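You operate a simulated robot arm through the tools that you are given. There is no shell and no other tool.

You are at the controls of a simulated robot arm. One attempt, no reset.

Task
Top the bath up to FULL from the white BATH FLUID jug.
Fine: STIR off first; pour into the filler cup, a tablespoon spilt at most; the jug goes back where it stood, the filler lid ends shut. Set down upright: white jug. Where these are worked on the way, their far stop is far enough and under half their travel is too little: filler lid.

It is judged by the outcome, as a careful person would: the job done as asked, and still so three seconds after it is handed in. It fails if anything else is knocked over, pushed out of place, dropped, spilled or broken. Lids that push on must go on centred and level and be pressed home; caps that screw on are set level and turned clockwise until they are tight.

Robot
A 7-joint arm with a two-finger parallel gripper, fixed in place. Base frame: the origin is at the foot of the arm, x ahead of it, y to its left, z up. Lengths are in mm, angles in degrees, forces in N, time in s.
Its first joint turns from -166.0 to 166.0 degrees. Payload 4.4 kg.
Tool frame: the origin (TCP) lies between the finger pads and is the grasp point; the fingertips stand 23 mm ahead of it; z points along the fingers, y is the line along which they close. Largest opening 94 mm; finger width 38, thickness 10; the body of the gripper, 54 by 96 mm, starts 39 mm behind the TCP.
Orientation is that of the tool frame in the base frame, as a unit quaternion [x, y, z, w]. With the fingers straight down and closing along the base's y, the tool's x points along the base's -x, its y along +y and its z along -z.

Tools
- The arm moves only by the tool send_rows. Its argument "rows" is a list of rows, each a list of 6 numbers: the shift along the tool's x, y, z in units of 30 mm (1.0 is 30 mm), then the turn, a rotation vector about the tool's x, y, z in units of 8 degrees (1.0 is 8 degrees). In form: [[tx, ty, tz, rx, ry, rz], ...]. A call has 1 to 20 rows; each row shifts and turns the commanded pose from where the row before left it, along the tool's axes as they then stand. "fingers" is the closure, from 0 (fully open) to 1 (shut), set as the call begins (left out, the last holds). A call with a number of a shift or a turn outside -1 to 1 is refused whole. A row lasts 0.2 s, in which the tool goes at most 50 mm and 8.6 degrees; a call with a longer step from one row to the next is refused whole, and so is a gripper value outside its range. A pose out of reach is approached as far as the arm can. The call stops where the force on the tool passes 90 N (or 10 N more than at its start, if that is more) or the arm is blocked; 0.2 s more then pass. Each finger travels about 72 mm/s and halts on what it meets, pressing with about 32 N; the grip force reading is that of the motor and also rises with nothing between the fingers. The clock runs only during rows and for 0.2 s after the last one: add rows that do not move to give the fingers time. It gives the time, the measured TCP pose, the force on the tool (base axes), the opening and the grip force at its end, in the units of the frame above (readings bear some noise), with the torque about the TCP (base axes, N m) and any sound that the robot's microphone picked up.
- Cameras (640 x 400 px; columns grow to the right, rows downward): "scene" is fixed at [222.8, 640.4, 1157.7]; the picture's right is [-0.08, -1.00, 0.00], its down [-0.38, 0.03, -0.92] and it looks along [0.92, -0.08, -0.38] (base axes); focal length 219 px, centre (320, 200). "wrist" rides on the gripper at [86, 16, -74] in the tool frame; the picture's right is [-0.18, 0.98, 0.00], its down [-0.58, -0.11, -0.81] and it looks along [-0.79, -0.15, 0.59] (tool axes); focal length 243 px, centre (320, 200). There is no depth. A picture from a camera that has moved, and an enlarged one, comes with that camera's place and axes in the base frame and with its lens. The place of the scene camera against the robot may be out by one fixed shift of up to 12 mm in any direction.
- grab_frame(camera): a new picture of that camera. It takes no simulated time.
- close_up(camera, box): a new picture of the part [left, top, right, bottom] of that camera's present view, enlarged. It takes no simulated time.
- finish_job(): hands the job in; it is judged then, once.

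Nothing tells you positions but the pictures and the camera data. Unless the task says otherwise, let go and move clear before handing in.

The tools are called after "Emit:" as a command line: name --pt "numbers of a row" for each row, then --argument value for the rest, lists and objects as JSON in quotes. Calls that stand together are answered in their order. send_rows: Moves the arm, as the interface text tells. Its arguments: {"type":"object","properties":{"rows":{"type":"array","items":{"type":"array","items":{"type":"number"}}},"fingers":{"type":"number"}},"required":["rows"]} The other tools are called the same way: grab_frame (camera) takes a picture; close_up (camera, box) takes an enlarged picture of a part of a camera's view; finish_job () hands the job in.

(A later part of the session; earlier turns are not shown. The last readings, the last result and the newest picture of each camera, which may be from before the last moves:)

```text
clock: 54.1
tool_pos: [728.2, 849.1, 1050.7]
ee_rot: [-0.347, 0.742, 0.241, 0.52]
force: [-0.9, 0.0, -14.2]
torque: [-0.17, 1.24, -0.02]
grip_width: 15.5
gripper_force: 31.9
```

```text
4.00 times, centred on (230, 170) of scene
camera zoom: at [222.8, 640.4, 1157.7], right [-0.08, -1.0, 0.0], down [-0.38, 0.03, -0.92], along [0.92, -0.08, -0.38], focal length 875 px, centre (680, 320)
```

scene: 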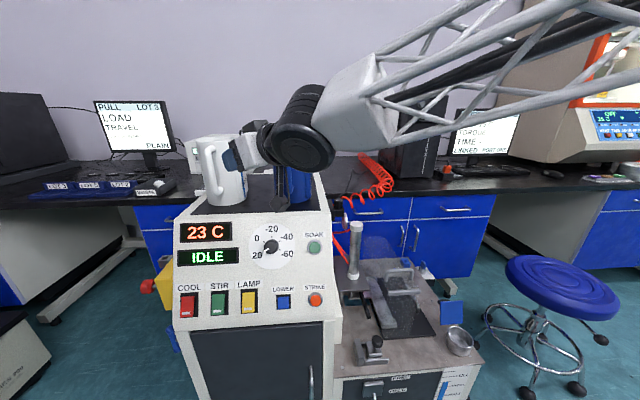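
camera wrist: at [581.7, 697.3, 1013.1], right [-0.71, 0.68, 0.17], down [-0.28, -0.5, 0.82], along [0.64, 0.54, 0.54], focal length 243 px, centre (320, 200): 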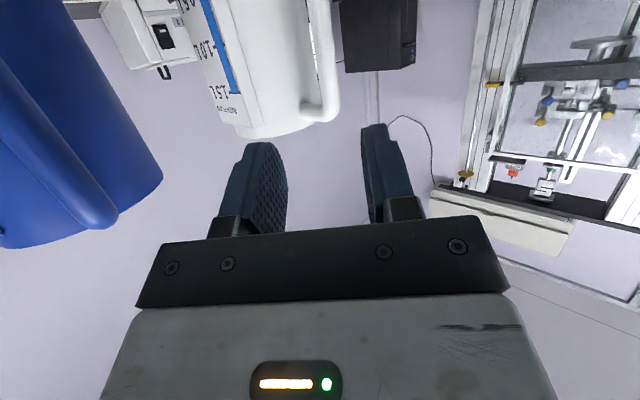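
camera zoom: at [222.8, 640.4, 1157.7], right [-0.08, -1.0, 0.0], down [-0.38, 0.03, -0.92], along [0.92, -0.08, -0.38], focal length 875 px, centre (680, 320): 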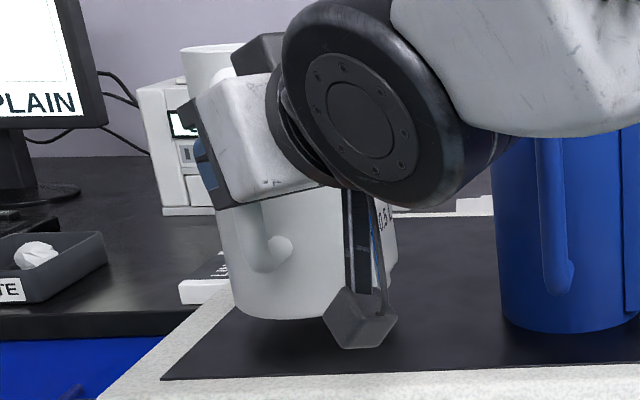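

The jug hangs steadily and level with no creep. I'll lift it a little more and then draw it straight back off the machine, gently.

Emit:
send_rows --pt "-0.157 0 -0.057 0 0 0" --pt "-0.251 0 -0.091 0 0 0" --pt "-0.251 0 -0.091 0 0 0" --pt "-0.125 0 -0.046 0 0 0" --pt "0.037 0.128 -0.101 0 0 0" --pt "0.073 0.255 -0.201 0 0 0" --pt "0.11 0.383 -0.302 0 0 0" --pt "0.11 0.383 -0.302 0 0 0" --pt "0.11 0.383 -0.302 0 0 0" --pt "0.073 0.255 -0.201 0 0 0" --pt "0.037 0.128 -0.101 0 0 0" --pt "0 0 0 0 0 0" --fingers 1

Emit:
grab_frame --camera "scene"

Emit:
close_up --camera "wrist" --box '[200, 0, 440, 240]'

```text
clock: 56.7
tool_pos: [653.9, 851.0, 1076.7]
ee_rot: [-0.347, 0.742, 0.242, 0.52]
force: [0.5, 0.6, -14.8]
torque: [-0.15, 1.33, -0.03]
grip_width: 15.9
gripper_force: 32.0
```

```text
taken
```

scene: 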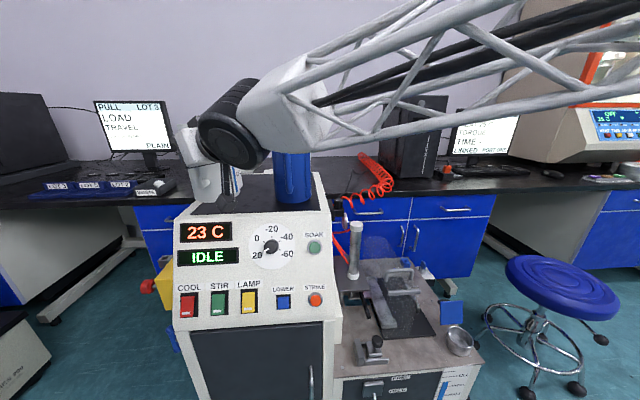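

```text
1.67 times, centred on (320, 120) of wrist
camera zoom: at [576.4, 784.8, 1020.7], right [-0.71, 0.68, 0.17], down [-0.28, -0.5, 0.82], along [0.64, 0.54, 0.54], focal length 404 px, centre (320, 333)
```

zoom: 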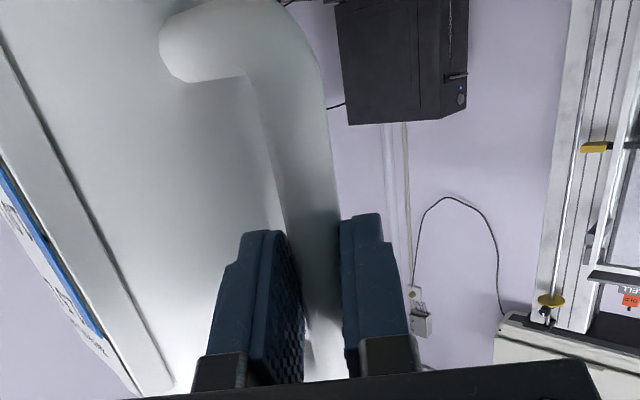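

The jug is riding steadily. I'll continue backing off in −x until it clears the machine front.

Emit:
send_rows --pt "0.037 0.128 -0.101 0 0 0" --pt "0.073 0.255 -0.201 0 0 0" --pt "0.11 0.383 -0.302 0 0 0" --pt "0.147 0.511 -0.403 0 0 0" --pt "0.176 0.613 -0.483 0 0 0" --pt "0.176 0.613 -0.483 0 0 0" --pt "0.176 0.613 -0.483 0 0 0" --pt "0.176 0.613 -0.483 0 0 0" --pt "0.147 0.511 -0.403 0 0 0" --pt "0.147 0.511 -0.403 0 0 0" --pt "0.11 0.383 -0.302 0 0 0" --pt "0.073 0.255 -0.201 0 0 0" --pt "0.037 0.128 -0.101 0 0 0" --pt "0 0 0 0 0 0" --fingers 1

Emit:
grab_frame --camera "scene"

Emit:
close_up --camera "wrist" --box '[200, 0, 440, 240]'

```text
clock: 59.7
tool_pos: [436.7, 850.9, 1075.4]
ee_rot: [-0.347, 0.742, 0.241, 0.52]
force: [-0.1, 0.0, -14.5]
torque: [-0.16, 1.23, 0.03]
grip_width: 15.7
gripper_force: 31.7
```

```text
taken
```

scene: 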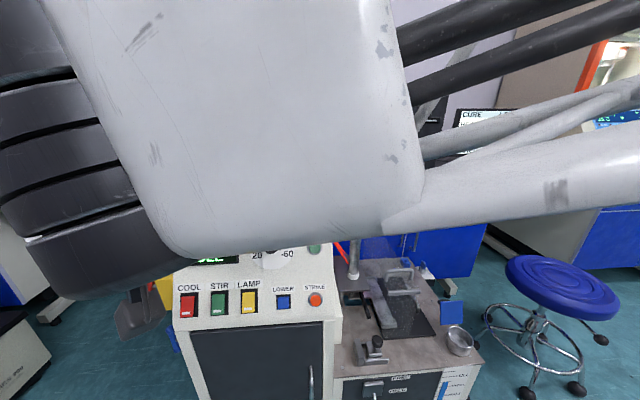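

```text
1.67 times, centred on (320, 120) of wrist
camera zoom: at [360.6, 784.4, 1019.9], right [-0.71, 0.68, 0.17], down [-0.28, -0.5, 0.82], along [0.64, 0.54, 0.54], focal length 404 px, centre (320, 333)
```

zoom: 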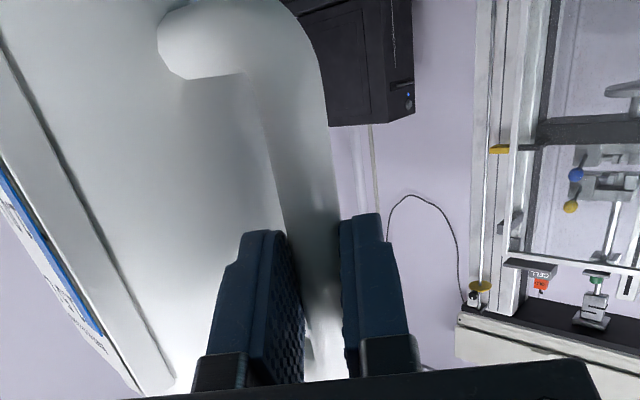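

The jug is clear of the machine front and still steady. Now I'll swing it sideways in −y at height, accelerating gently.

Emit:
send_rows --pt "0.056 -0.102 -0.121 0 0 0" --pt "0.112 -0.203 -0.241 0 0 0" --pt "0.168 -0.305 -0.362 0 0 0" --pt "0.224 -0.406 -0.482 0 0 0" --pt "0.269 -0.487 -0.578 0 0 0" --pt "0.269 -0.487 -0.578 0 0 0" --pt "0.269 -0.487 -0.578 0 0 0" --pt "0.269 -0.487 -0.578 0 0 0" --pt "0.269 -0.487 -0.578 0 0 0" --pt "0.269 -0.487 -0.578 0 0 0" --pt "0.269 -0.487 -0.578 0 0 0" --pt "0.269 -0.487 -0.578 0 0 0" --pt "0.269 -0.487 -0.578 0 0 0" --pt "0.269 -0.487 -0.578 0 0 0" --pt "0.269 -0.487 -0.578 0 0 0" --pt "0.224 -0.406 -0.482 0 0 0" --pt "0.168 -0.305 -0.362 0 0 0" --pt "0.112 -0.203 -0.241 0 0 0" --pt "0.056 -0.102 -0.121 0 0 0" --fingers 1

Emit:
grab_frame --camera "scene"

Emit:
grab_frame --camera "wrist"

```text
clock: 63.7
tool_pos: [420.4, 486.8, 1051.5]
ee_rot: [-0.346, 0.743, 0.239, 0.521]
force: [-0.5, 0.2, -14.7]
torque: [-0.12, 1.26, 0.02]
grip_width: 15.8
gripper_force: 32.8
```

```text
taken
```

scene: 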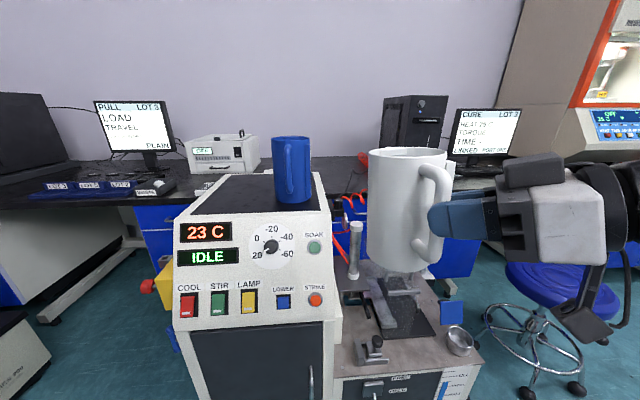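

```text
taken
camera wrist: at [344.0, 421.4, 996.1], right [-0.71, 0.68, 0.17], down [-0.28, -0.49, 0.82], along [0.65, 0.54, 0.54], focal length 243 px, centre (320, 200)
```

wrist: 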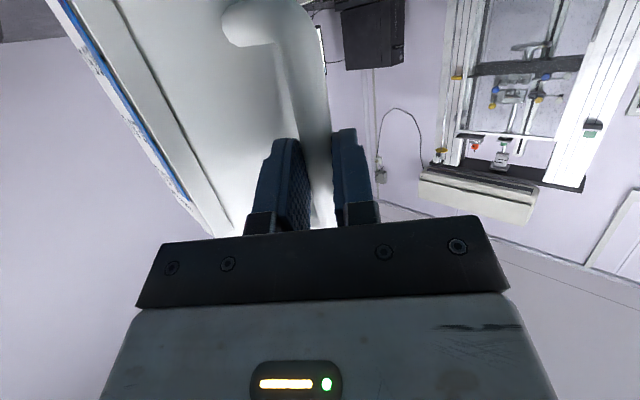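

The jug is in plain view of the scene camera. I'll enlarge it to check that it's level and see its fluid.

Emit:
close_up --camera "scene" --box '[345, 130, 505, 290]'

Emit:
close_up --camera "wrist" --box '[200, 0, 440, 240]'

```text
2.50 times, centred on (425, 210) of scene
camera zoom: at [222.8, 640.4, 1157.7], right [-0.08, -1.0, 0.0], down [-0.38, 0.03, -0.92], along [0.92, -0.08, -0.38], focal length 547 px, centre (58, 175)
```

zoom: 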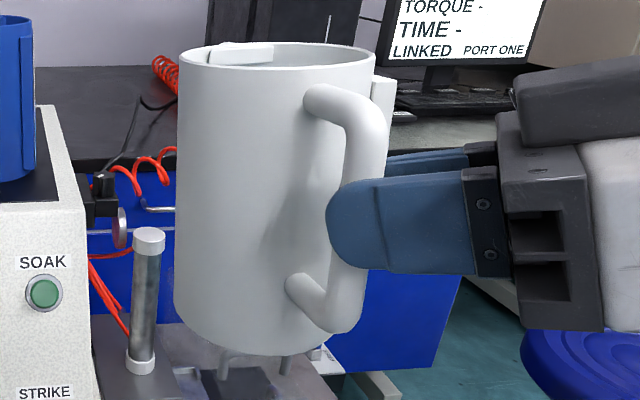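

```text
1.67 times, centred on (320, 120) of wrist
camera zoom: at [344.0, 421.4, 996.1], right [-0.71, 0.68, 0.17], down [-0.28, -0.49, 0.82], along [0.65, 0.54, 0.54], focal length 404 px, centre (320, 333)
```

zoom: 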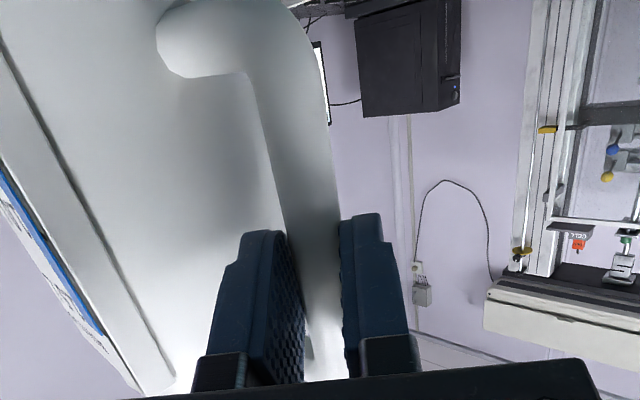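

The jug is close to level and steady in the grip. I'll move down and across towards the filler side, staying in front of the bench.

Emit:
send_rows --pt "0.15 -0.064 -0.037 0 0 0" --pt "0.299 -0.127 -0.073 0 0 0" --pt "0.449 -0.191 -0.11 0 0 0" --pt "0.599 -0.254 -0.146 0 0 0" --pt "0.719 -0.305 -0.175 0 0 0" --pt "0.719 -0.305 -0.175 0 0 0" --pt "0.719 -0.305 -0.175 0 0 0" --pt "0.719 -0.305 -0.175 0 0 0" --pt "0.719 -0.305 -0.175 0 0 0" --pt "0.719 -0.305 -0.175 0 0 0" --pt "0.719 -0.305 -0.175 0 0 0" --pt "0.719 -0.305 -0.175 0 0 0" --pt "0.719 -0.305 -0.175 0 0 0" --pt "0.719 -0.305 -0.175 0 0 0" --pt "0.599 -0.254 -0.146 0 0 0" --pt "0.449 -0.191 -0.11 0 0 0" --pt "0.299 -0.127 -0.073 0 0 0" --pt "0.15 -0.064 -0.037 0 0 0" --fingers 1

Emit:
grab_frame --camera "scene"

Emit:
close_up --camera "wrist" --box '[200, 0, 440, 240]'

```text
clock: 67.5
tool_pos: [272.5, 346.8, 826.3]
ee_rot: [-0.346, 0.743, 0.239, 0.521]
force: [0.4, 0.3, -14.3]
torque: [-0.85, 0.46, 0.01]
grip_width: 15.8
gripper_force: 32.3
out of reach, approached as far as the arm can: row 2, 3, 4, 5, 6, 7, 8, 9, 10, 11, 12, 13, 14, 15, 16, 17
```

```text
taken
```

scene: 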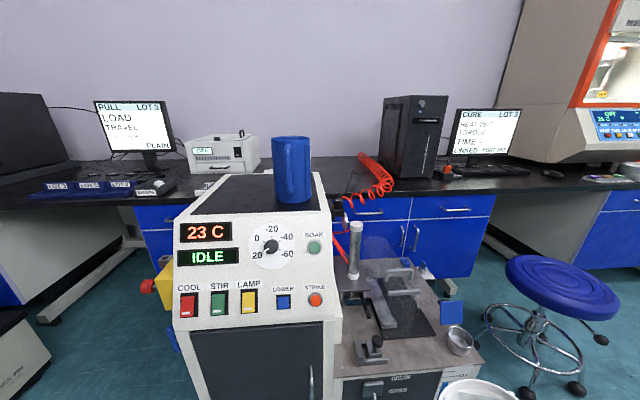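

```text
1.67 times, centred on (320, 120) of wrist
camera zoom: at [196.9, 281.8, 770.1], right [-0.71, 0.68, 0.17], down [-0.28, -0.49, 0.82], along [0.65, 0.54, 0.54], focal length 404 px, centre (320, 333)
```

zoom: 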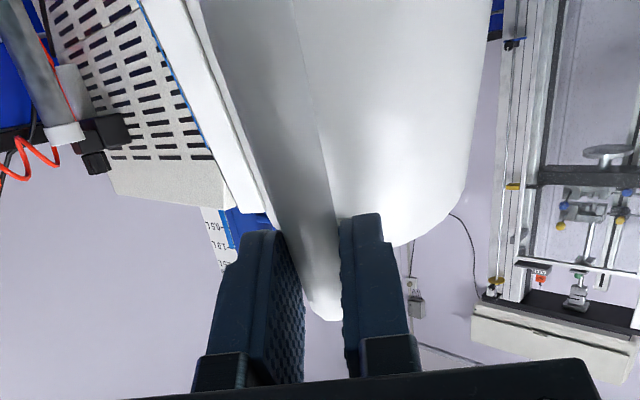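

The arm could not follow that line ("out of reach"), and it drifted to (272, 347, 826). The jug has also turned about its handle in the grip. I must stop and look carefully.

Emit:
grab_frame --camera "wrist"

Emit:
close_up --camera "scene" --box '[400, 320, 560, 400]'

Emit:
close_up --camera "wrist" --box '[180, 0, 400, 230]'

```text
taken
camera wrist: at [196.9, 281.8, 770.1], right [-0.71, 0.68, 0.17], down [-0.28, -0.49, 0.82], along [0.65, 0.54, 0.54], focal length 243 px, centre (320, 200)
```

wrist: 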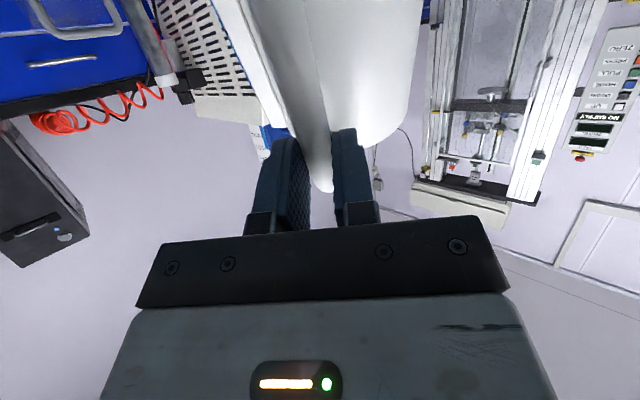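

```text
4.00 times, centred on (480, 360) of scene
camera zoom: at [222.8, 640.4, 1157.7], right [-0.08, -1.0, 0.0], down [-0.38, 0.03, -0.92], along [0.92, -0.08, -0.38], focal length 875 px, centre (-320, -440)
```

zoom: 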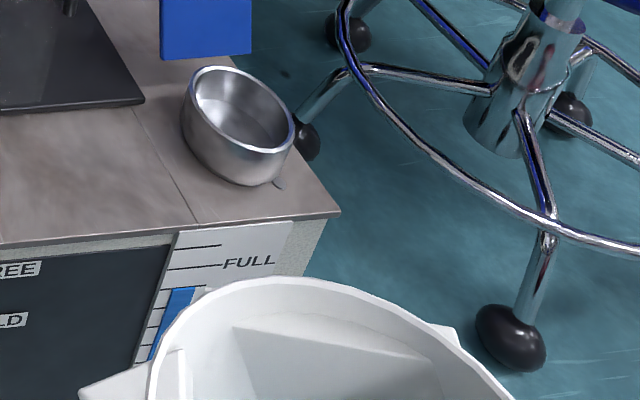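

```text
1.74 times, centred on (290, 115) of wrist
camera zoom: at [196.9, 281.8, 770.1], right [-0.71, 0.68, 0.17], down [-0.28, -0.49, 0.82], along [0.65, 0.54, 0.54], focal length 422 px, centre (372, 348)
```

zoom: 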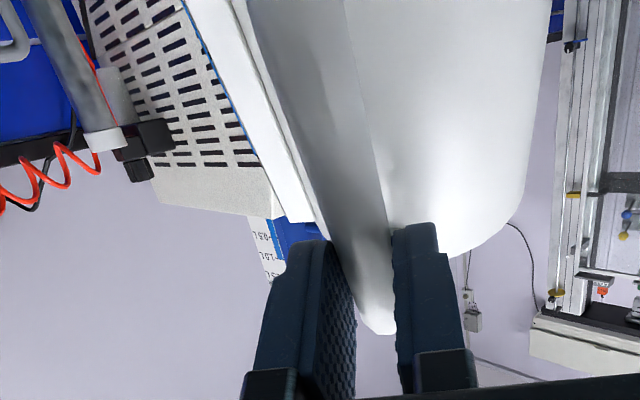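

The jug has swung round and pitched about 28° towards its spout in the grip, but its weight is unchanged, so nothing has spilled. The tool apparently can't point left of the arm's radial direction, so it must yaw with the arm. I'll hold still one tick to check the state before moving gently.

Emit:
send_rows --pt "0 0 0 0 0 0" --fingers 1

Emit:
close_up --camera "wrist" --box '[180, 0, 400, 230]'

Emit:
close_up --camera "scene" --box '[400, 320, 560, 400]'

```text
clock: 67.9
tool_pos: [274.7, 347.9, 825.7]
ee_rot: [-0.346, 0.744, 0.238, 0.52]
force: [0.0, -0.1, -14.8]
torque: [-0.8, 0.46, 0.02]
grip_width: 15.7
gripper_force: 32.0
```

```text
1.74 times, centred on (290, 115) of wrist
camera zoom: at [196.9, 281.8, 770.1], right [-0.71, 0.69, 0.17], down [-0.28, -0.49, 0.82], along [0.65, 0.54, 0.54], focal length 422 px, centre (372, 348)
```

zoom: 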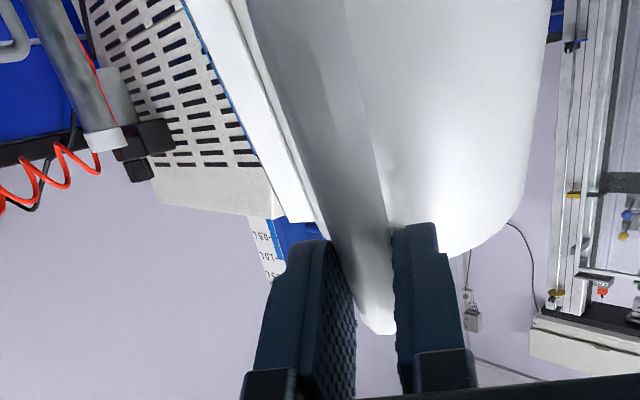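

```text
4.00 times, centred on (480, 360) of scene
camera zoom: at [222.8, 640.4, 1157.7], right [-0.08, -1.0, 0.0], down [-0.38, 0.03, -0.92], along [0.92, -0.08, -0.38], focal length 875 px, centre (-320, -440)
```

zoom: 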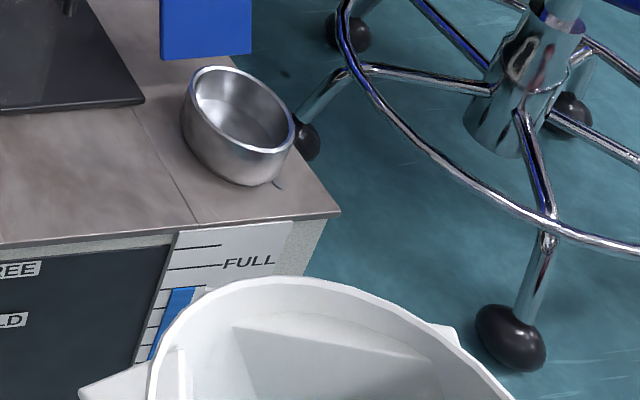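

It's stable, and the commanded pose is where the arm is. I'll pitch the tool up a few degrees slowly to bring the jug nearer to level and see if the grip follows.

Emit:
send_rows --pt "0 0 0 0 -0.125 0" --pt "0 0 0 0 -0.125 0" --pt "0 0 0 0 -0.125 0" --pt "0 0 0 0 -0.125 0" --pt "0 0 0 0 0 0" --fingers 1

Emit:
close_up --camera "wrist" --box '[180, 0, 400, 230]'

Emit:
close_up --camera "scene" --box '[400, 320, 560, 400]'

```text
clock: 69.1
tool_pos: [266.7, 347.9, 828.9]
ee_rot: [-0.338, 0.724, 0.252, 0.546]
force: [0.3, 0.2, -13.1]
torque: [-0.93, 0.51, 0.01]
grip_width: 15.8
gripper_force: 32.5
out of reach, approached as far as the arm can: row 1, 3
```

```text
1.74 times, centred on (290, 115) of wrist
camera zoom: at [192.7, 285.7, 766.7], right [-0.72, 0.67, 0.17], down [-0.32, -0.54, 0.78], along [0.62, 0.51, 0.6], focal length 422 px, centre (372, 348)
```

zoom: 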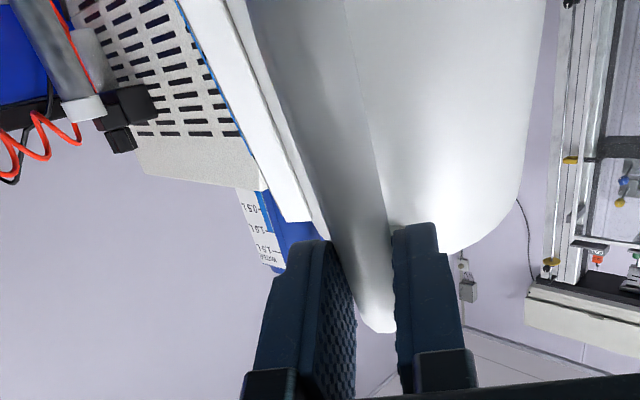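

```text
4.00 times, centred on (480, 360) of scene
camera zoom: at [222.8, 640.4, 1157.7], right [-0.08, -1.0, 0.0], down [-0.38, 0.03, -0.92], along [0.92, -0.08, -0.38], focal length 875 px, centre (-320, -440)
```

zoom: 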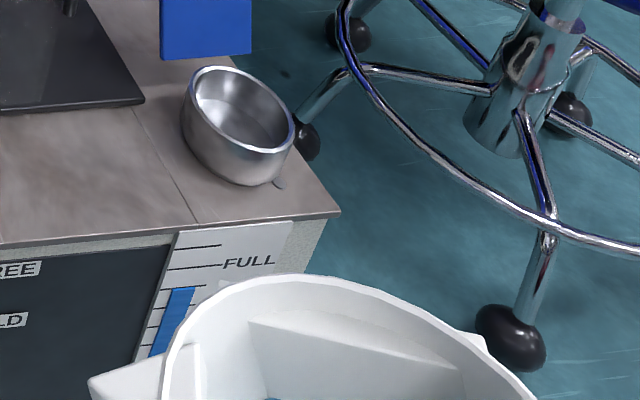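

The grip followed the pitch rotation without slipping, so the hold is sound. Now I'll yaw the tool to the right in small steps to get off the reach limit before travelling on.

Emit:
send_rows --pt "0 0 0 0.12 0 0.035" --pt "0 0 0 0.24 0 0.069" --pt "0 0 0 0.24 0 0.069" --pt "0 0 0 0.24 0 0.069" --pt "0 0 0 0.24 0 0.069" --pt "0 0 0 0.12 0 0.035" --pt "0 0 0 0 0 0" --fingers 1

Emit:
close_up --camera "wrist" --box '[180, 0, 400, 230]'

Emit:
grab_frame --camera "scene"

```text
clock: 70.7
tool_pos: [270.0, 347.5, 828.0]
ee_rot: [-0.273, 0.75, 0.204, 0.566]
force: [0.8, -0.3, -13.6]
torque: [-0.75, 0.69, 0.01]
grip_width: 16.1
gripper_force: 32.0
```

```text
1.74 times, centred on (290, 115) of wrist
camera zoom: at [185.3, 299.0, 766.1], right [-0.59, 0.79, 0.17], down [-0.4, -0.48, 0.78], along [0.7, 0.39, 0.6], focal length 422 px, centre (372, 348)
```

zoom: 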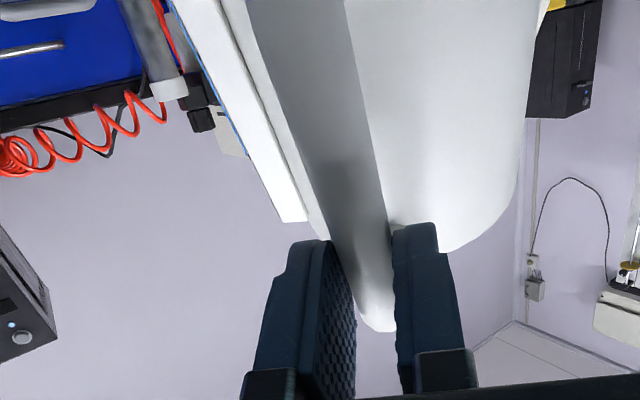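

```text
taken
```

scene: 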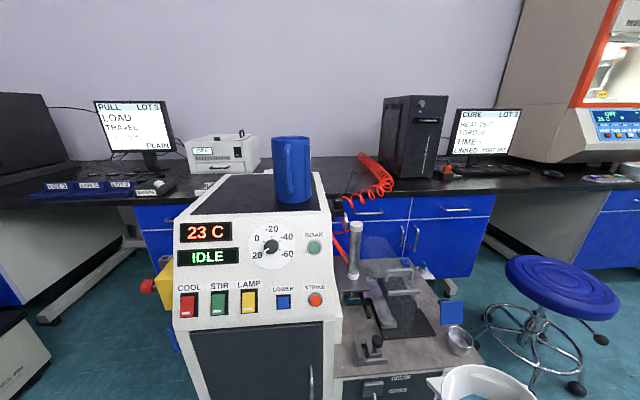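

The jug turned with the tool rigidly. Now I'll travel towards the filler along an arc, yawing the tool together with the arm, in gentle steps.

Emit:
send_rows --pt "0.098 -0.198 0.05 0.081 0 0.0233" --pt "0.194 -0.395 0.103 0.161 0 0.0465" --pt "0.32 -0.657 0.187 0.269 0 0.0776" --pt "0.313 -0.653 0.212 0.269 0 0.0776" --pt "0.305 -0.648 0.236 0.269 0 0.0776" --pt "0.299 -0.642 0.26 0.269 0 0.0776" --pt "0.292 -0.635 0.284 0.269 0 0.0776" --pt "0.285 -0.627 0.308 0.269 0 0.0776" --pt "0.167 -0.371 0.199 0.161 0 0.0465" --pt "0.082 -0.184 0.104 0.081 0 0.0233" --fingers 1

Emit:
close_up --camera "wrist" --box '[180, 0, 400, 230]'

Emit:
grab_frame --camera "scene"

```text
clock: 72.9
tool_pos: [381.0, 239.9, 745.9]
ee_rot: [-0.157, 0.783, 0.117, 0.591]
force: [-0.3, -0.2, -15.0]
torque: [-0.47, 0.86, 0.06]
grip_width: 15.6
gripper_force: 31.8
```

```text
1.74 times, centred on (290, 115) of wrist
camera zoom: at [286.5, 218.1, 682.4], right [-0.33, 0.93, 0.17], down [-0.53, -0.34, 0.78], along [0.78, 0.17, 0.6], focal length 422 px, centre (372, 348)
```

zoom: 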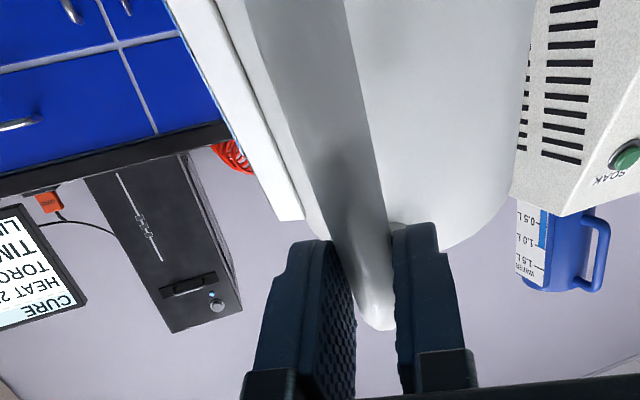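

```text
taken
```

scene: 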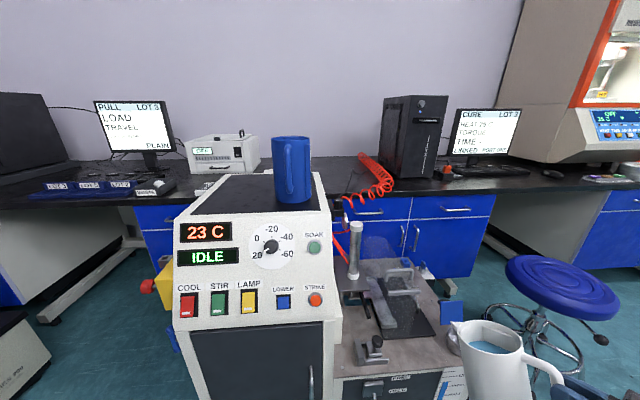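

The move went as commanded, and the jug with its fluid is now in the scene view. I'll enlarge it to check the tilt and fluid.

Emit:
close_up --camera "scene" --box '[420, 300, 590, 400]'

```text
3.76 times, centred on (505, 350) of scene
camera zoom: at [222.8, 640.4, 1157.7], right [-0.08, -1.0, 0.0], down [-0.38, 0.03, -0.92], along [0.92, -0.08, -0.38], focal length 824 px, centre (-376, -365)
```

zoom: 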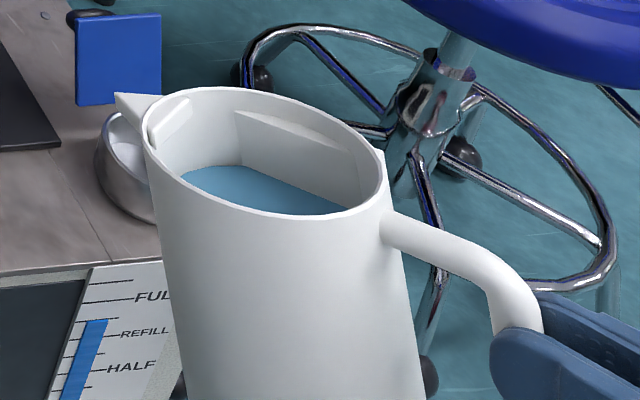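

The jug is tilted about 24° with its fluid well below the spout. The spout tip is about 171 mm ahead, 35 mm left and 14 mm below the TCP. I'll continue, yawing the tool to point along +x with the spout high above and short of the cup.

Emit:
send_rows --pt "0.108 -0.16 0.07 0.103 0 0.0297" --pt "0.215 -0.319 0.144 0.206 0 0.0594" --pt "0.353 -0.527 0.255 0.3435 0 0.099" --pt "0.346 -0.519 0.28 0.3435 0 0.099" --pt "0.339 -0.51 0.305 0.3435 0 0.099" --pt "0.332 -0.5 0.329 0.3435 0 0.099" --pt "0.325 -0.488 0.353 0.3435 0 0.099" --pt "0.318 -0.475 0.376 0.3435 0 0.099" --pt "0.187 -0.276 0.239 0.206 0 0.0594" --pt "0.0925 -0.135 0.123 0.103 0 0.0297" --fingers 1

Emit:
close_up --camera "scene" --box '[400, 280, 592, 400]'

Emit:
grab_frame --camera "wrist"

```text
clock: 75.1
tool_pos: [454.5, 150.8, 677.8]
ee_rot: [-0.004, 0.799, -0.004, 0.601]
force: [-0.4, 0.5, -14.5]
torque: [-0.11, 1.02, 0.0]
grip_width: 15.6
gripper_force: 32.4
out of reach, approached as far as the arm can: row 5, 6, 7, 8, 9
```

```text
3.33 times, centred on (496, 340) of scene
camera zoom: at [222.8, 640.4, 1157.7], right [-0.08, -1.0, 0.0], down [-0.38, 0.03, -0.92], along [0.92, -0.08, -0.38], focal length 729 px, centre (-267, -267)
```

zoom: 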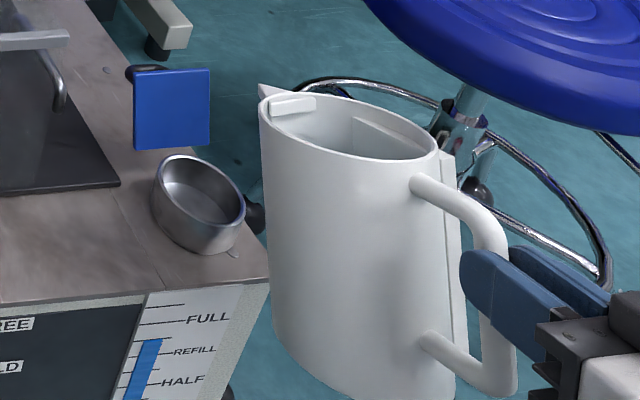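

```text
taken
camera wrist: at [358.4, 166.4, 615.5], right [0.05, 0.98, 0.17], down [-0.61, -0.1, 0.78], along [0.79, -0.14, 0.6], focal length 243 px, centre (320, 200)
```

wrist: 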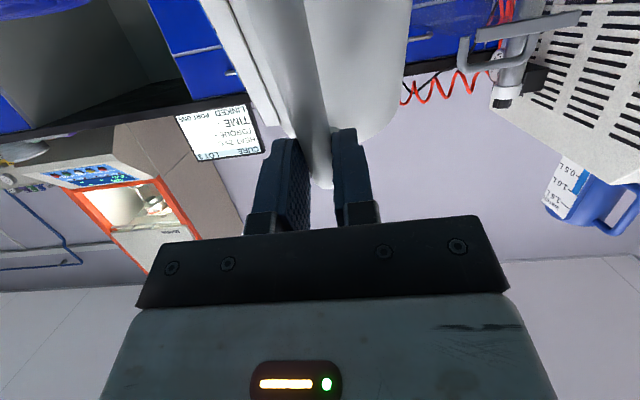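

The arm ran short of its near reach with the wrist close to the base, but the jug stayed steady with the spout about 165 mm above the cup. I'll yaw the tool to about −20° so the wrist moves away from the base axis.

Emit:
send_rows --pt "0.03 0.1 0.012 0.15 0 0.0433" --pt "0.053 0.19 0.02 0.3 0 0.0866" --pt "0.057 0.191 0.005 0.3 0 0.0866" --pt "0.057 0.191 0.0 0.3 0 0.0866" --pt "0.06 0.19 -0.01 0.3 0 0.0866" --pt "0.063 0.19 -0.015 0.3 0 0.0866" --pt "0.066 0.188 -0.02 0.3 0 0.0866" --pt "0.069 0.186 -0.027 0.3 0 0.0866" --pt "0.035 0.09 -0.013 0.15 0 0.0433" --fingers 1

Emit:
close_up --camera "scene" --box '[400, 280, 592, 400]'

Emit:
grab_frame --camera "wrist"

```text
clock: 77.1
tool_pos: [455.5, 196.4, 663.1]
ee_rot: [0.136, 0.787, -0.103, 0.593]
force: [-0.4, 0.5, -14.5]
torque: [0.29, 0.94, -0.04]
grip_width: 15.7
gripper_force: 32.0
```

```text
3.33 times, centred on (496, 340) of scene
camera zoom: at [222.8, 640.4, 1157.7], right [-0.08, -1.0, 0.0], down [-0.38, 0.03, -0.92], along [0.92, -0.08, -0.38], focal length 729 px, centre (-267, -267)
```

zoom: 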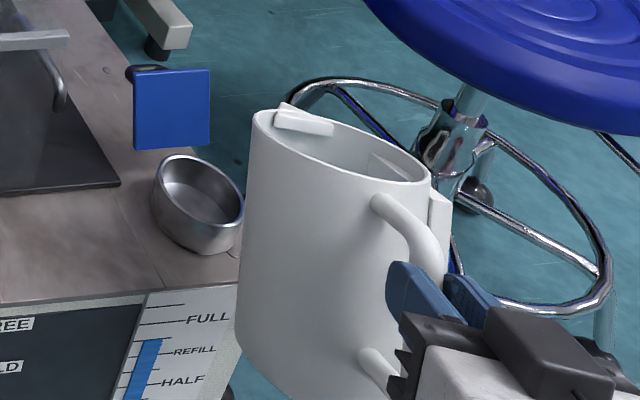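

```text
taken
camera wrist: at [370.8, 244.1, 600.3], right [0.38, 0.91, 0.18], down [-0.62, 0.11, 0.78], along [0.69, -0.4, 0.6], focal length 243 px, centre (320, 200)
```

wrist: 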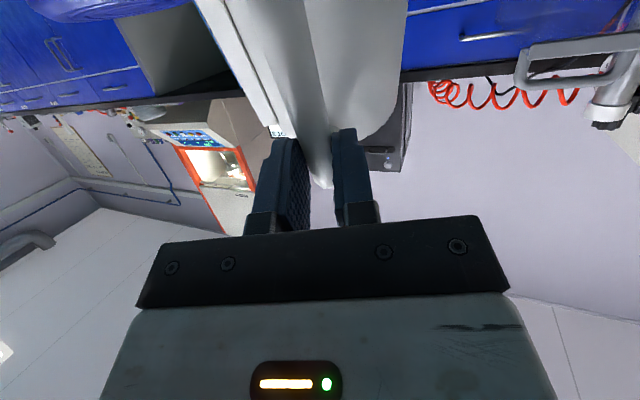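

The arm is comfortable here. Fitting the spout's pixel in three poses puts its tip about 176 mm ahead, 13 mm left and 18 mm below the TCP. I'll tilt 6° more and bring the spout in lower, still short of and above the cup.

Emit:
send_rows --pt "0.07 0.081 0.027 0 0.06 0" --pt "0.14 0.162 0.054 0 0.125 0" --pt "0.14 0.162 0.054 0 0.125 0" --pt "0.14 0.162 0.054 0 0.125 0" --pt "0.14 0.162 0.054 0 0.125 0" --pt "0.14 0.162 0.054 0 0.125 0" --pt "0.07 0.081 0.027 0 0.065 0" --fingers 1

Emit:
close_up --camera "scene" --box '[400, 280, 592, 400]'

```text
clock: 78.7
tool_pos: [467.4, 223.6, 635.2]
ee_rot: [0.141, 0.816, -0.096, 0.552]
force: [-0.1, 0.0, -15.4]
torque: [0.22, 0.82, 0.0]
grip_width: 16.0
gripper_force: 31.9
```

```text
3.33 times, centred on (496, 340) of scene
camera zoom: at [222.8, 640.4, 1157.7], right [-0.08, -1.0, 0.0], down [-0.38, 0.03, -0.92], along [0.92, -0.08, -0.38], focal length 729 px, centre (-267, -267)
```

zoom: 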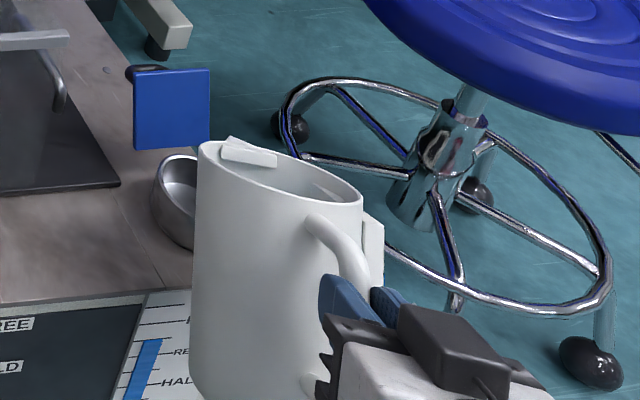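

The prediction matches the picture to within 5 mm, with the spout at about (635, 177, 599). I'll lower the jug at constant tilt so the spout comes about 35 mm above the cup rim, just short of centre.

Emit:
send_rows --pt "0.109 0.0045 0.067 0 0 0" --pt "0.272 0.0114 0.1667 0 0 0" --pt "0.272 0.0114 0.1667 0 0 0" --pt "0.272 0.0114 0.1667 0 0 0" --pt "0.272 0.0114 0.1667 0 0 0" --pt "0.272 0.0114 0.1667 0 0 0" --pt "0.272 0.0114 0.1667 0 0 0" --pt "0.109 0.0045 0.067 0 0 0" --fingers 1

Emit:
close_up --camera "scene" --box '[400, 280, 592, 400]'

Emit:
grab_frame --camera "wrist"

```text
clock: 80.5
tool_pos: [477.2, 221.9, 570.9]
ee_rot: [0.142, 0.816, -0.096, 0.551]
force: [-18.1, 5.5, -1.7]
torque: [0.1, 0.4, -0.01]
grip_width: 15.6
gripper_force: 31.7
```

```text
3.33 times, centred on (496, 340) of scene
camera zoom: at [222.8, 640.4, 1157.7], right [-0.08, -1.0, 0.0], down [-0.38, 0.03, -0.92], along [0.92, -0.08, -0.38], focal length 729 px, centre (-267, -267)
```

zoom: 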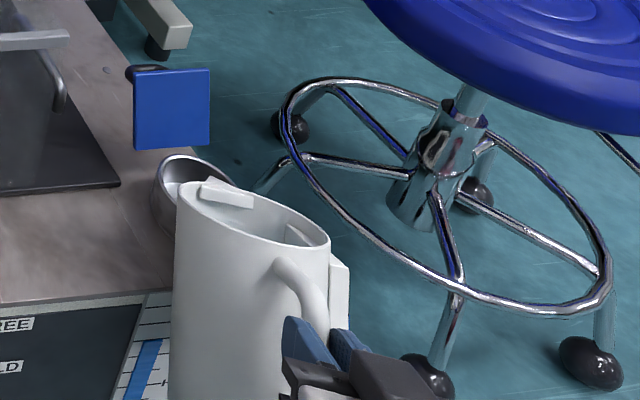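

```text
taken
camera wrist: at [386.7, 271.5, 519.0], right [0.4, 0.9, 0.17], down [-0.54, 0.08, 0.84], along [0.75, -0.42, 0.51], focal length 243 px, centre (320, 200)
```

wrist: 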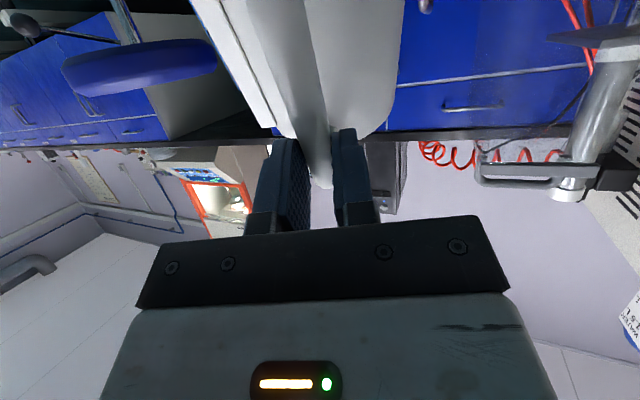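

The jug's front wall has touched something, most likely the bench's front edge, with about 18 N. I'll lift straight up 16 mm to relieve it before tilting further.

Emit:
send_rows --pt "-0.165 0 -0.066 0 0 0" --pt "-0.165 0 -0.066 0 0 0" --pt "-0.165 0 -0.066 0 0 0" --fingers 1

Emit:
close_up --camera "scene" --box '[400, 280, 592, 400]'

Emit:
close_up --camera "wrist" --box '[180, 0, 400, 230]'

```text
clock: 81.3
tool_pos: [477.4, 221.7, 587.3]
ee_rot: [0.142, 0.816, -0.096, 0.552]
force: [0.2, 0.2, -13.5]
torque: [0.23, 0.82, -0.04]
grip_width: 16.0
gripper_force: 32.0
```

```text
3.33 times, centred on (496, 340) of scene
camera zoom: at [222.8, 640.4, 1157.7], right [-0.08, -1.0, 0.0], down [-0.38, 0.03, -0.92], along [0.92, -0.08, -0.38], focal length 729 px, centre (-267, -267)
```

zoom: 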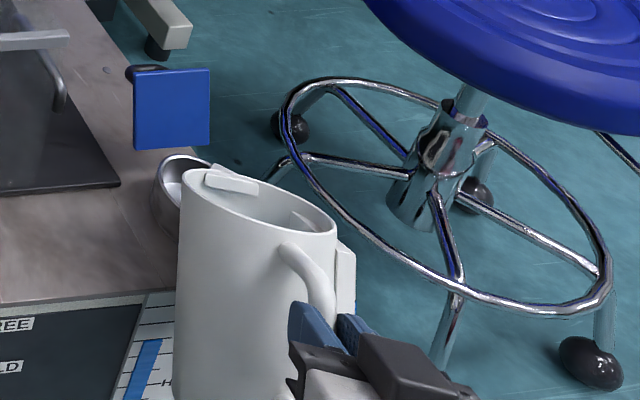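

```text
1.74 times, centred on (290, 115) of wrist
camera zoom: at [387.0, 271.5, 535.4], right [0.4, 0.9, 0.17], down [-0.54, 0.08, 0.84], along [0.74, -0.42, 0.51], focal length 422 px, centre (372, 348)
```

zoom: 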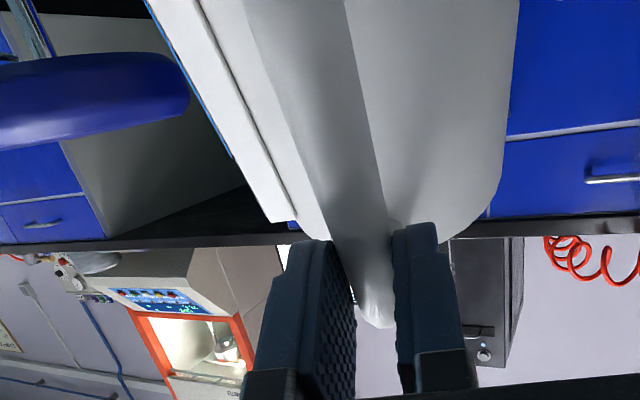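

The contact is gone and the jug's hold is unchanged. Now I'll tilt about the spout, keeping its tip fixed above the cup, and watch for the start of flow.

Emit:
send_rows --pt "-0.1013 0 -0.017 0 0.125 0" --pt "-0.1013 0 -0.017 0 0.125 0" --pt "-0.1013 0 -0.017 0 0.125 0" --pt "-0.1013 0 -0.017 0 0.125 0" --fingers 1

Emit:
close_up --camera "scene" --box '[420, 300, 540, 400]'

```text
clock: 82.3
tool_pos: [479.3, 220.3, 599.1]
ee_rot: [0.146, 0.835, -0.092, 0.523]
force: [0.5, 0.9, -14.3]
torque: [0.24, 0.68, 0.03]
grip_width: 15.9
gripper_force: 32.2
```

```text
4.00 times, centred on (480, 350) of scene
camera zoom: at [222.8, 640.4, 1157.7], right [-0.08, -1.0, 0.0], down [-0.38, 0.03, -0.92], along [0.92, -0.08, -0.38], focal length 875 px, centre (-320, -400)
```

zoom: 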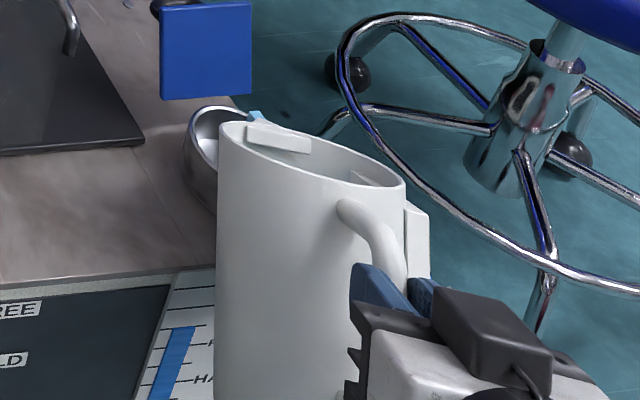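

I see a hint of blue at the spout tip, so the fluid has reached the lip. I'll zoom in on the spout and cup.

Emit:
close_up --camera "scene" --box '[455, 315, 515, 355]'

Emit:
close_up --camera "scene" --box '[450, 365, 490, 400]'

```text
10.00 times, centred on (485, 335) of scene
camera zoom: at [222.8, 640.4, 1157.7], right [-0.08, -1.0, 0.0], down [-0.38, 0.03, -0.92], along [0.92, -0.08, -0.38], focal length 2188 px, centre (-1330, -1150)
```

zoom: 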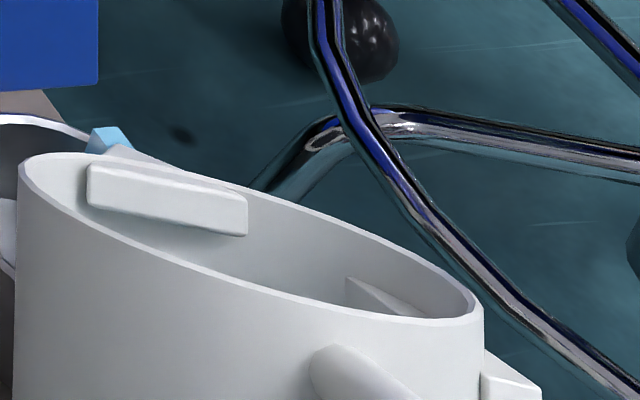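

```text
11.43 times, centred on (470, 382) of scene
camera zoom: at [222.8, 640.4, 1157.7], right [-0.08, -1.0, 0.0], down [-0.38, 0.03, -0.92], along [0.92, -0.08, -0.38], focal length 2500 px, centre (-1394, -1886)
```

zoom: 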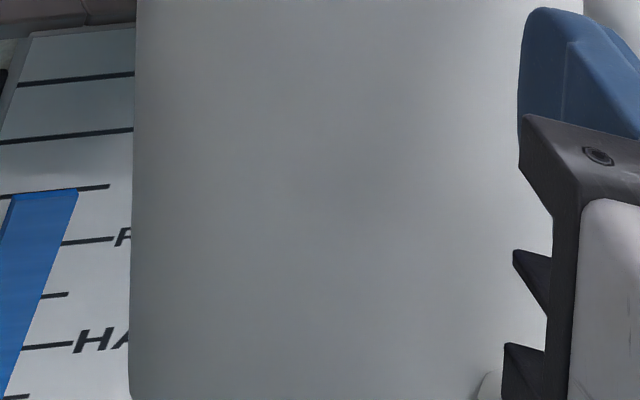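

A thin stream has started at the spout tip, at about (648, 165), inside the cup's outline, and the gauge is still near its starting mark. I'll nudge 5 mm left and 13 mm lower to centre the stream.

Emit:
send_rows --pt "0.207 0.0785 0.07 0 0 0" --pt "0.207 0.0785 0.07 0 0 0" --fingers 1

Emit:
close_up --camera "scene" --box '[440, 315, 500, 355]'

Emit:
close_up --camera "scene" --box '[450, 365, 490, 400]'

```text
clock: 82.9
tool_pos: [480.1, 226.1, 586.5]
ee_rot: [0.144, 0.835, -0.09, 0.523]
force: [0.2, -0.1, -14.0]
torque: [0.19, 0.65, -0.03]
grip_width: 15.8
gripper_force: 31.4
```

```text
10.00 times, centred on (470, 335) of scene
camera zoom: at [222.8, 640.4, 1157.7], right [-0.08, -1.0, 0.0], down [-0.38, 0.03, -0.92], along [0.92, -0.08, -0.38], focal length 2188 px, centre (-1180, -1150)
```

zoom: 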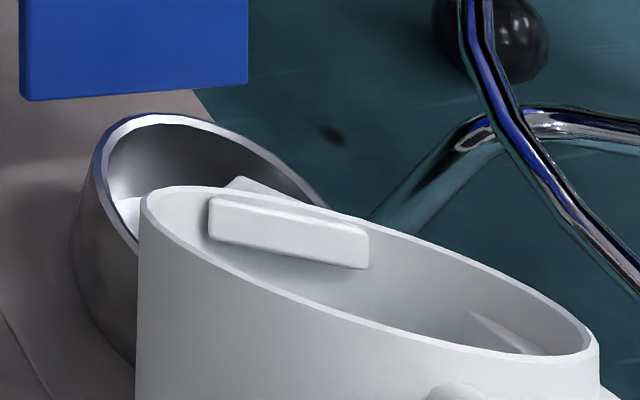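

```text
11.43 times, centred on (470, 382) of scene
camera zoom: at [222.8, 640.4, 1157.7], right [-0.08, -1.0, 0.0], down [-0.38, 0.03, -0.92], along [0.92, -0.08, -0.38], focal length 2500 px, centre (-1394, -1886)
```

zoom: 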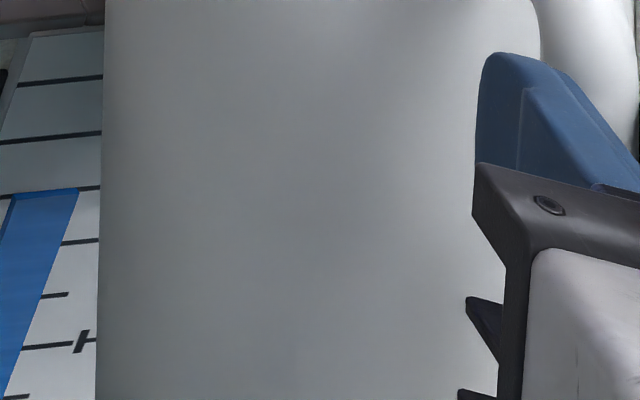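

The spout tip is now inside the cup's outline, centred in y and about 14 mm short of centre, which suits a forward-falling stream. The first trickle has stopped, so I'll tilt 2° more.

Emit:
send_rows --pt "-0.1013 0 -0.017 0 0.125 0" --pt "-0.1013 0 -0.017 0 0.125 0" --fingers 1

Emit:
close_up --camera "scene" --box '[440, 315, 500, 355]'

Emit:
close_up --camera "scene" --box '[450, 365, 490, 400]'

```text
clock: 83.5
tool_pos: [481.9, 225.3, 591.8]
ee_rot: [0.147, 0.844, -0.089, 0.508]
force: [-0.4, 0.0, -13.9]
torque: [0.2, 0.64, 0.01]
grip_width: 15.9
gripper_force: 31.8
```

```text
10.00 times, centred on (470, 335) of scene
camera zoom: at [222.8, 640.4, 1157.7], right [-0.08, -1.0, 0.0], down [-0.38, 0.03, -0.92], along [0.92, -0.08, -0.38], focal length 2188 px, centre (-1180, -1150)
```

zoom: 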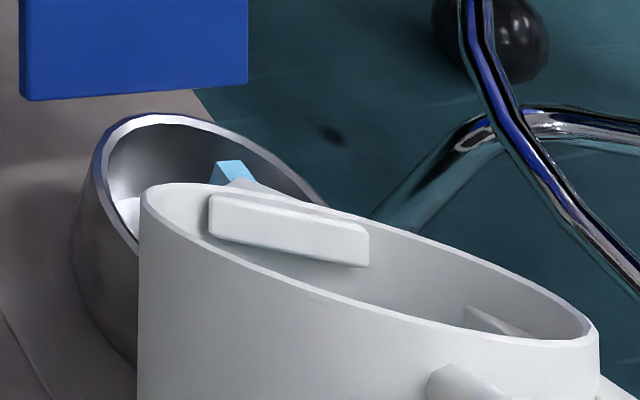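

```text
11.43 times, centred on (470, 382) of scene
camera zoom: at [222.8, 640.4, 1157.7], right [-0.08, -1.0, 0.0], down [-0.38, 0.03, -0.92], along [0.92, -0.08, -0.38], focal length 2500 px, centre (-1394, -1886)
```

zoom: 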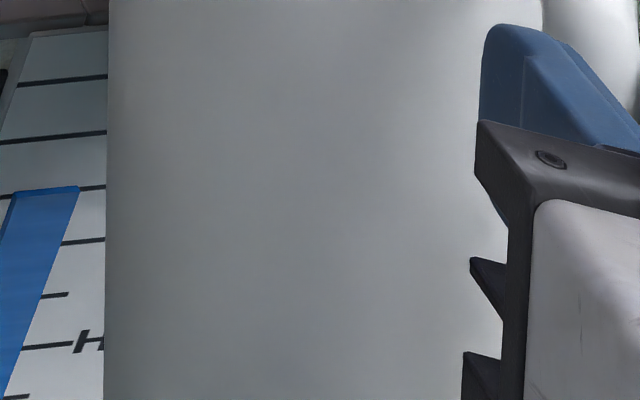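

The stream is falling well inside the cup and the gauge is just starting to rise; FULL is at about row 138 in this view against 188 now. I'll hold this tilt briefly and re-read.

Emit:
send_rows --pt "0 0 0 0 0 0" --pt "0 0 0 0 0 0" --fingers 1

Emit:
close_up --camera "scene" --box '[440, 315, 500, 355]'

Emit:
close_up --camera "scene" --box '[450, 365, 490, 400]'

```text
clock: 84.1
tool_pos: [481.5, 225.1, 592.7]
ee_rot: [0.146, 0.844, -0.088, 0.508]
force: [0.0, 0.4, -14.8]
torque: [0.21, 0.65, 0.01]
grip_width: 15.8
gripper_force: 31.5
```

```text
10.00 times, centred on (470, 335) of scene
camera zoom: at [222.8, 640.4, 1157.7], right [-0.08, -1.0, 0.0], down [-0.38, 0.03, -0.92], along [0.92, -0.08, -0.38], focal length 2188 px, centre (-1180, -1150)
```

zoom: 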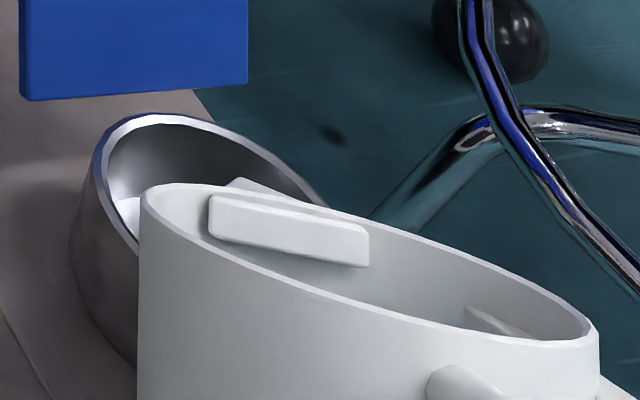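

```text
11.43 times, centred on (470, 382) of scene
camera zoom: at [222.8, 640.4, 1157.7], right [-0.08, -1.0, 0.0], down [-0.38, 0.03, -0.92], along [0.92, -0.08, -0.38], focal length 2500 px, centre (-1394, -1886)
```

zoom: 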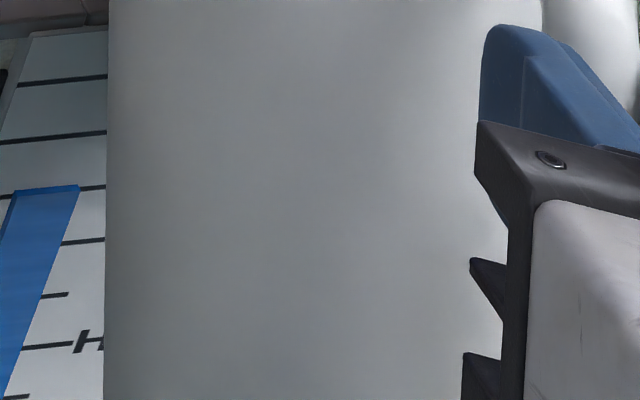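

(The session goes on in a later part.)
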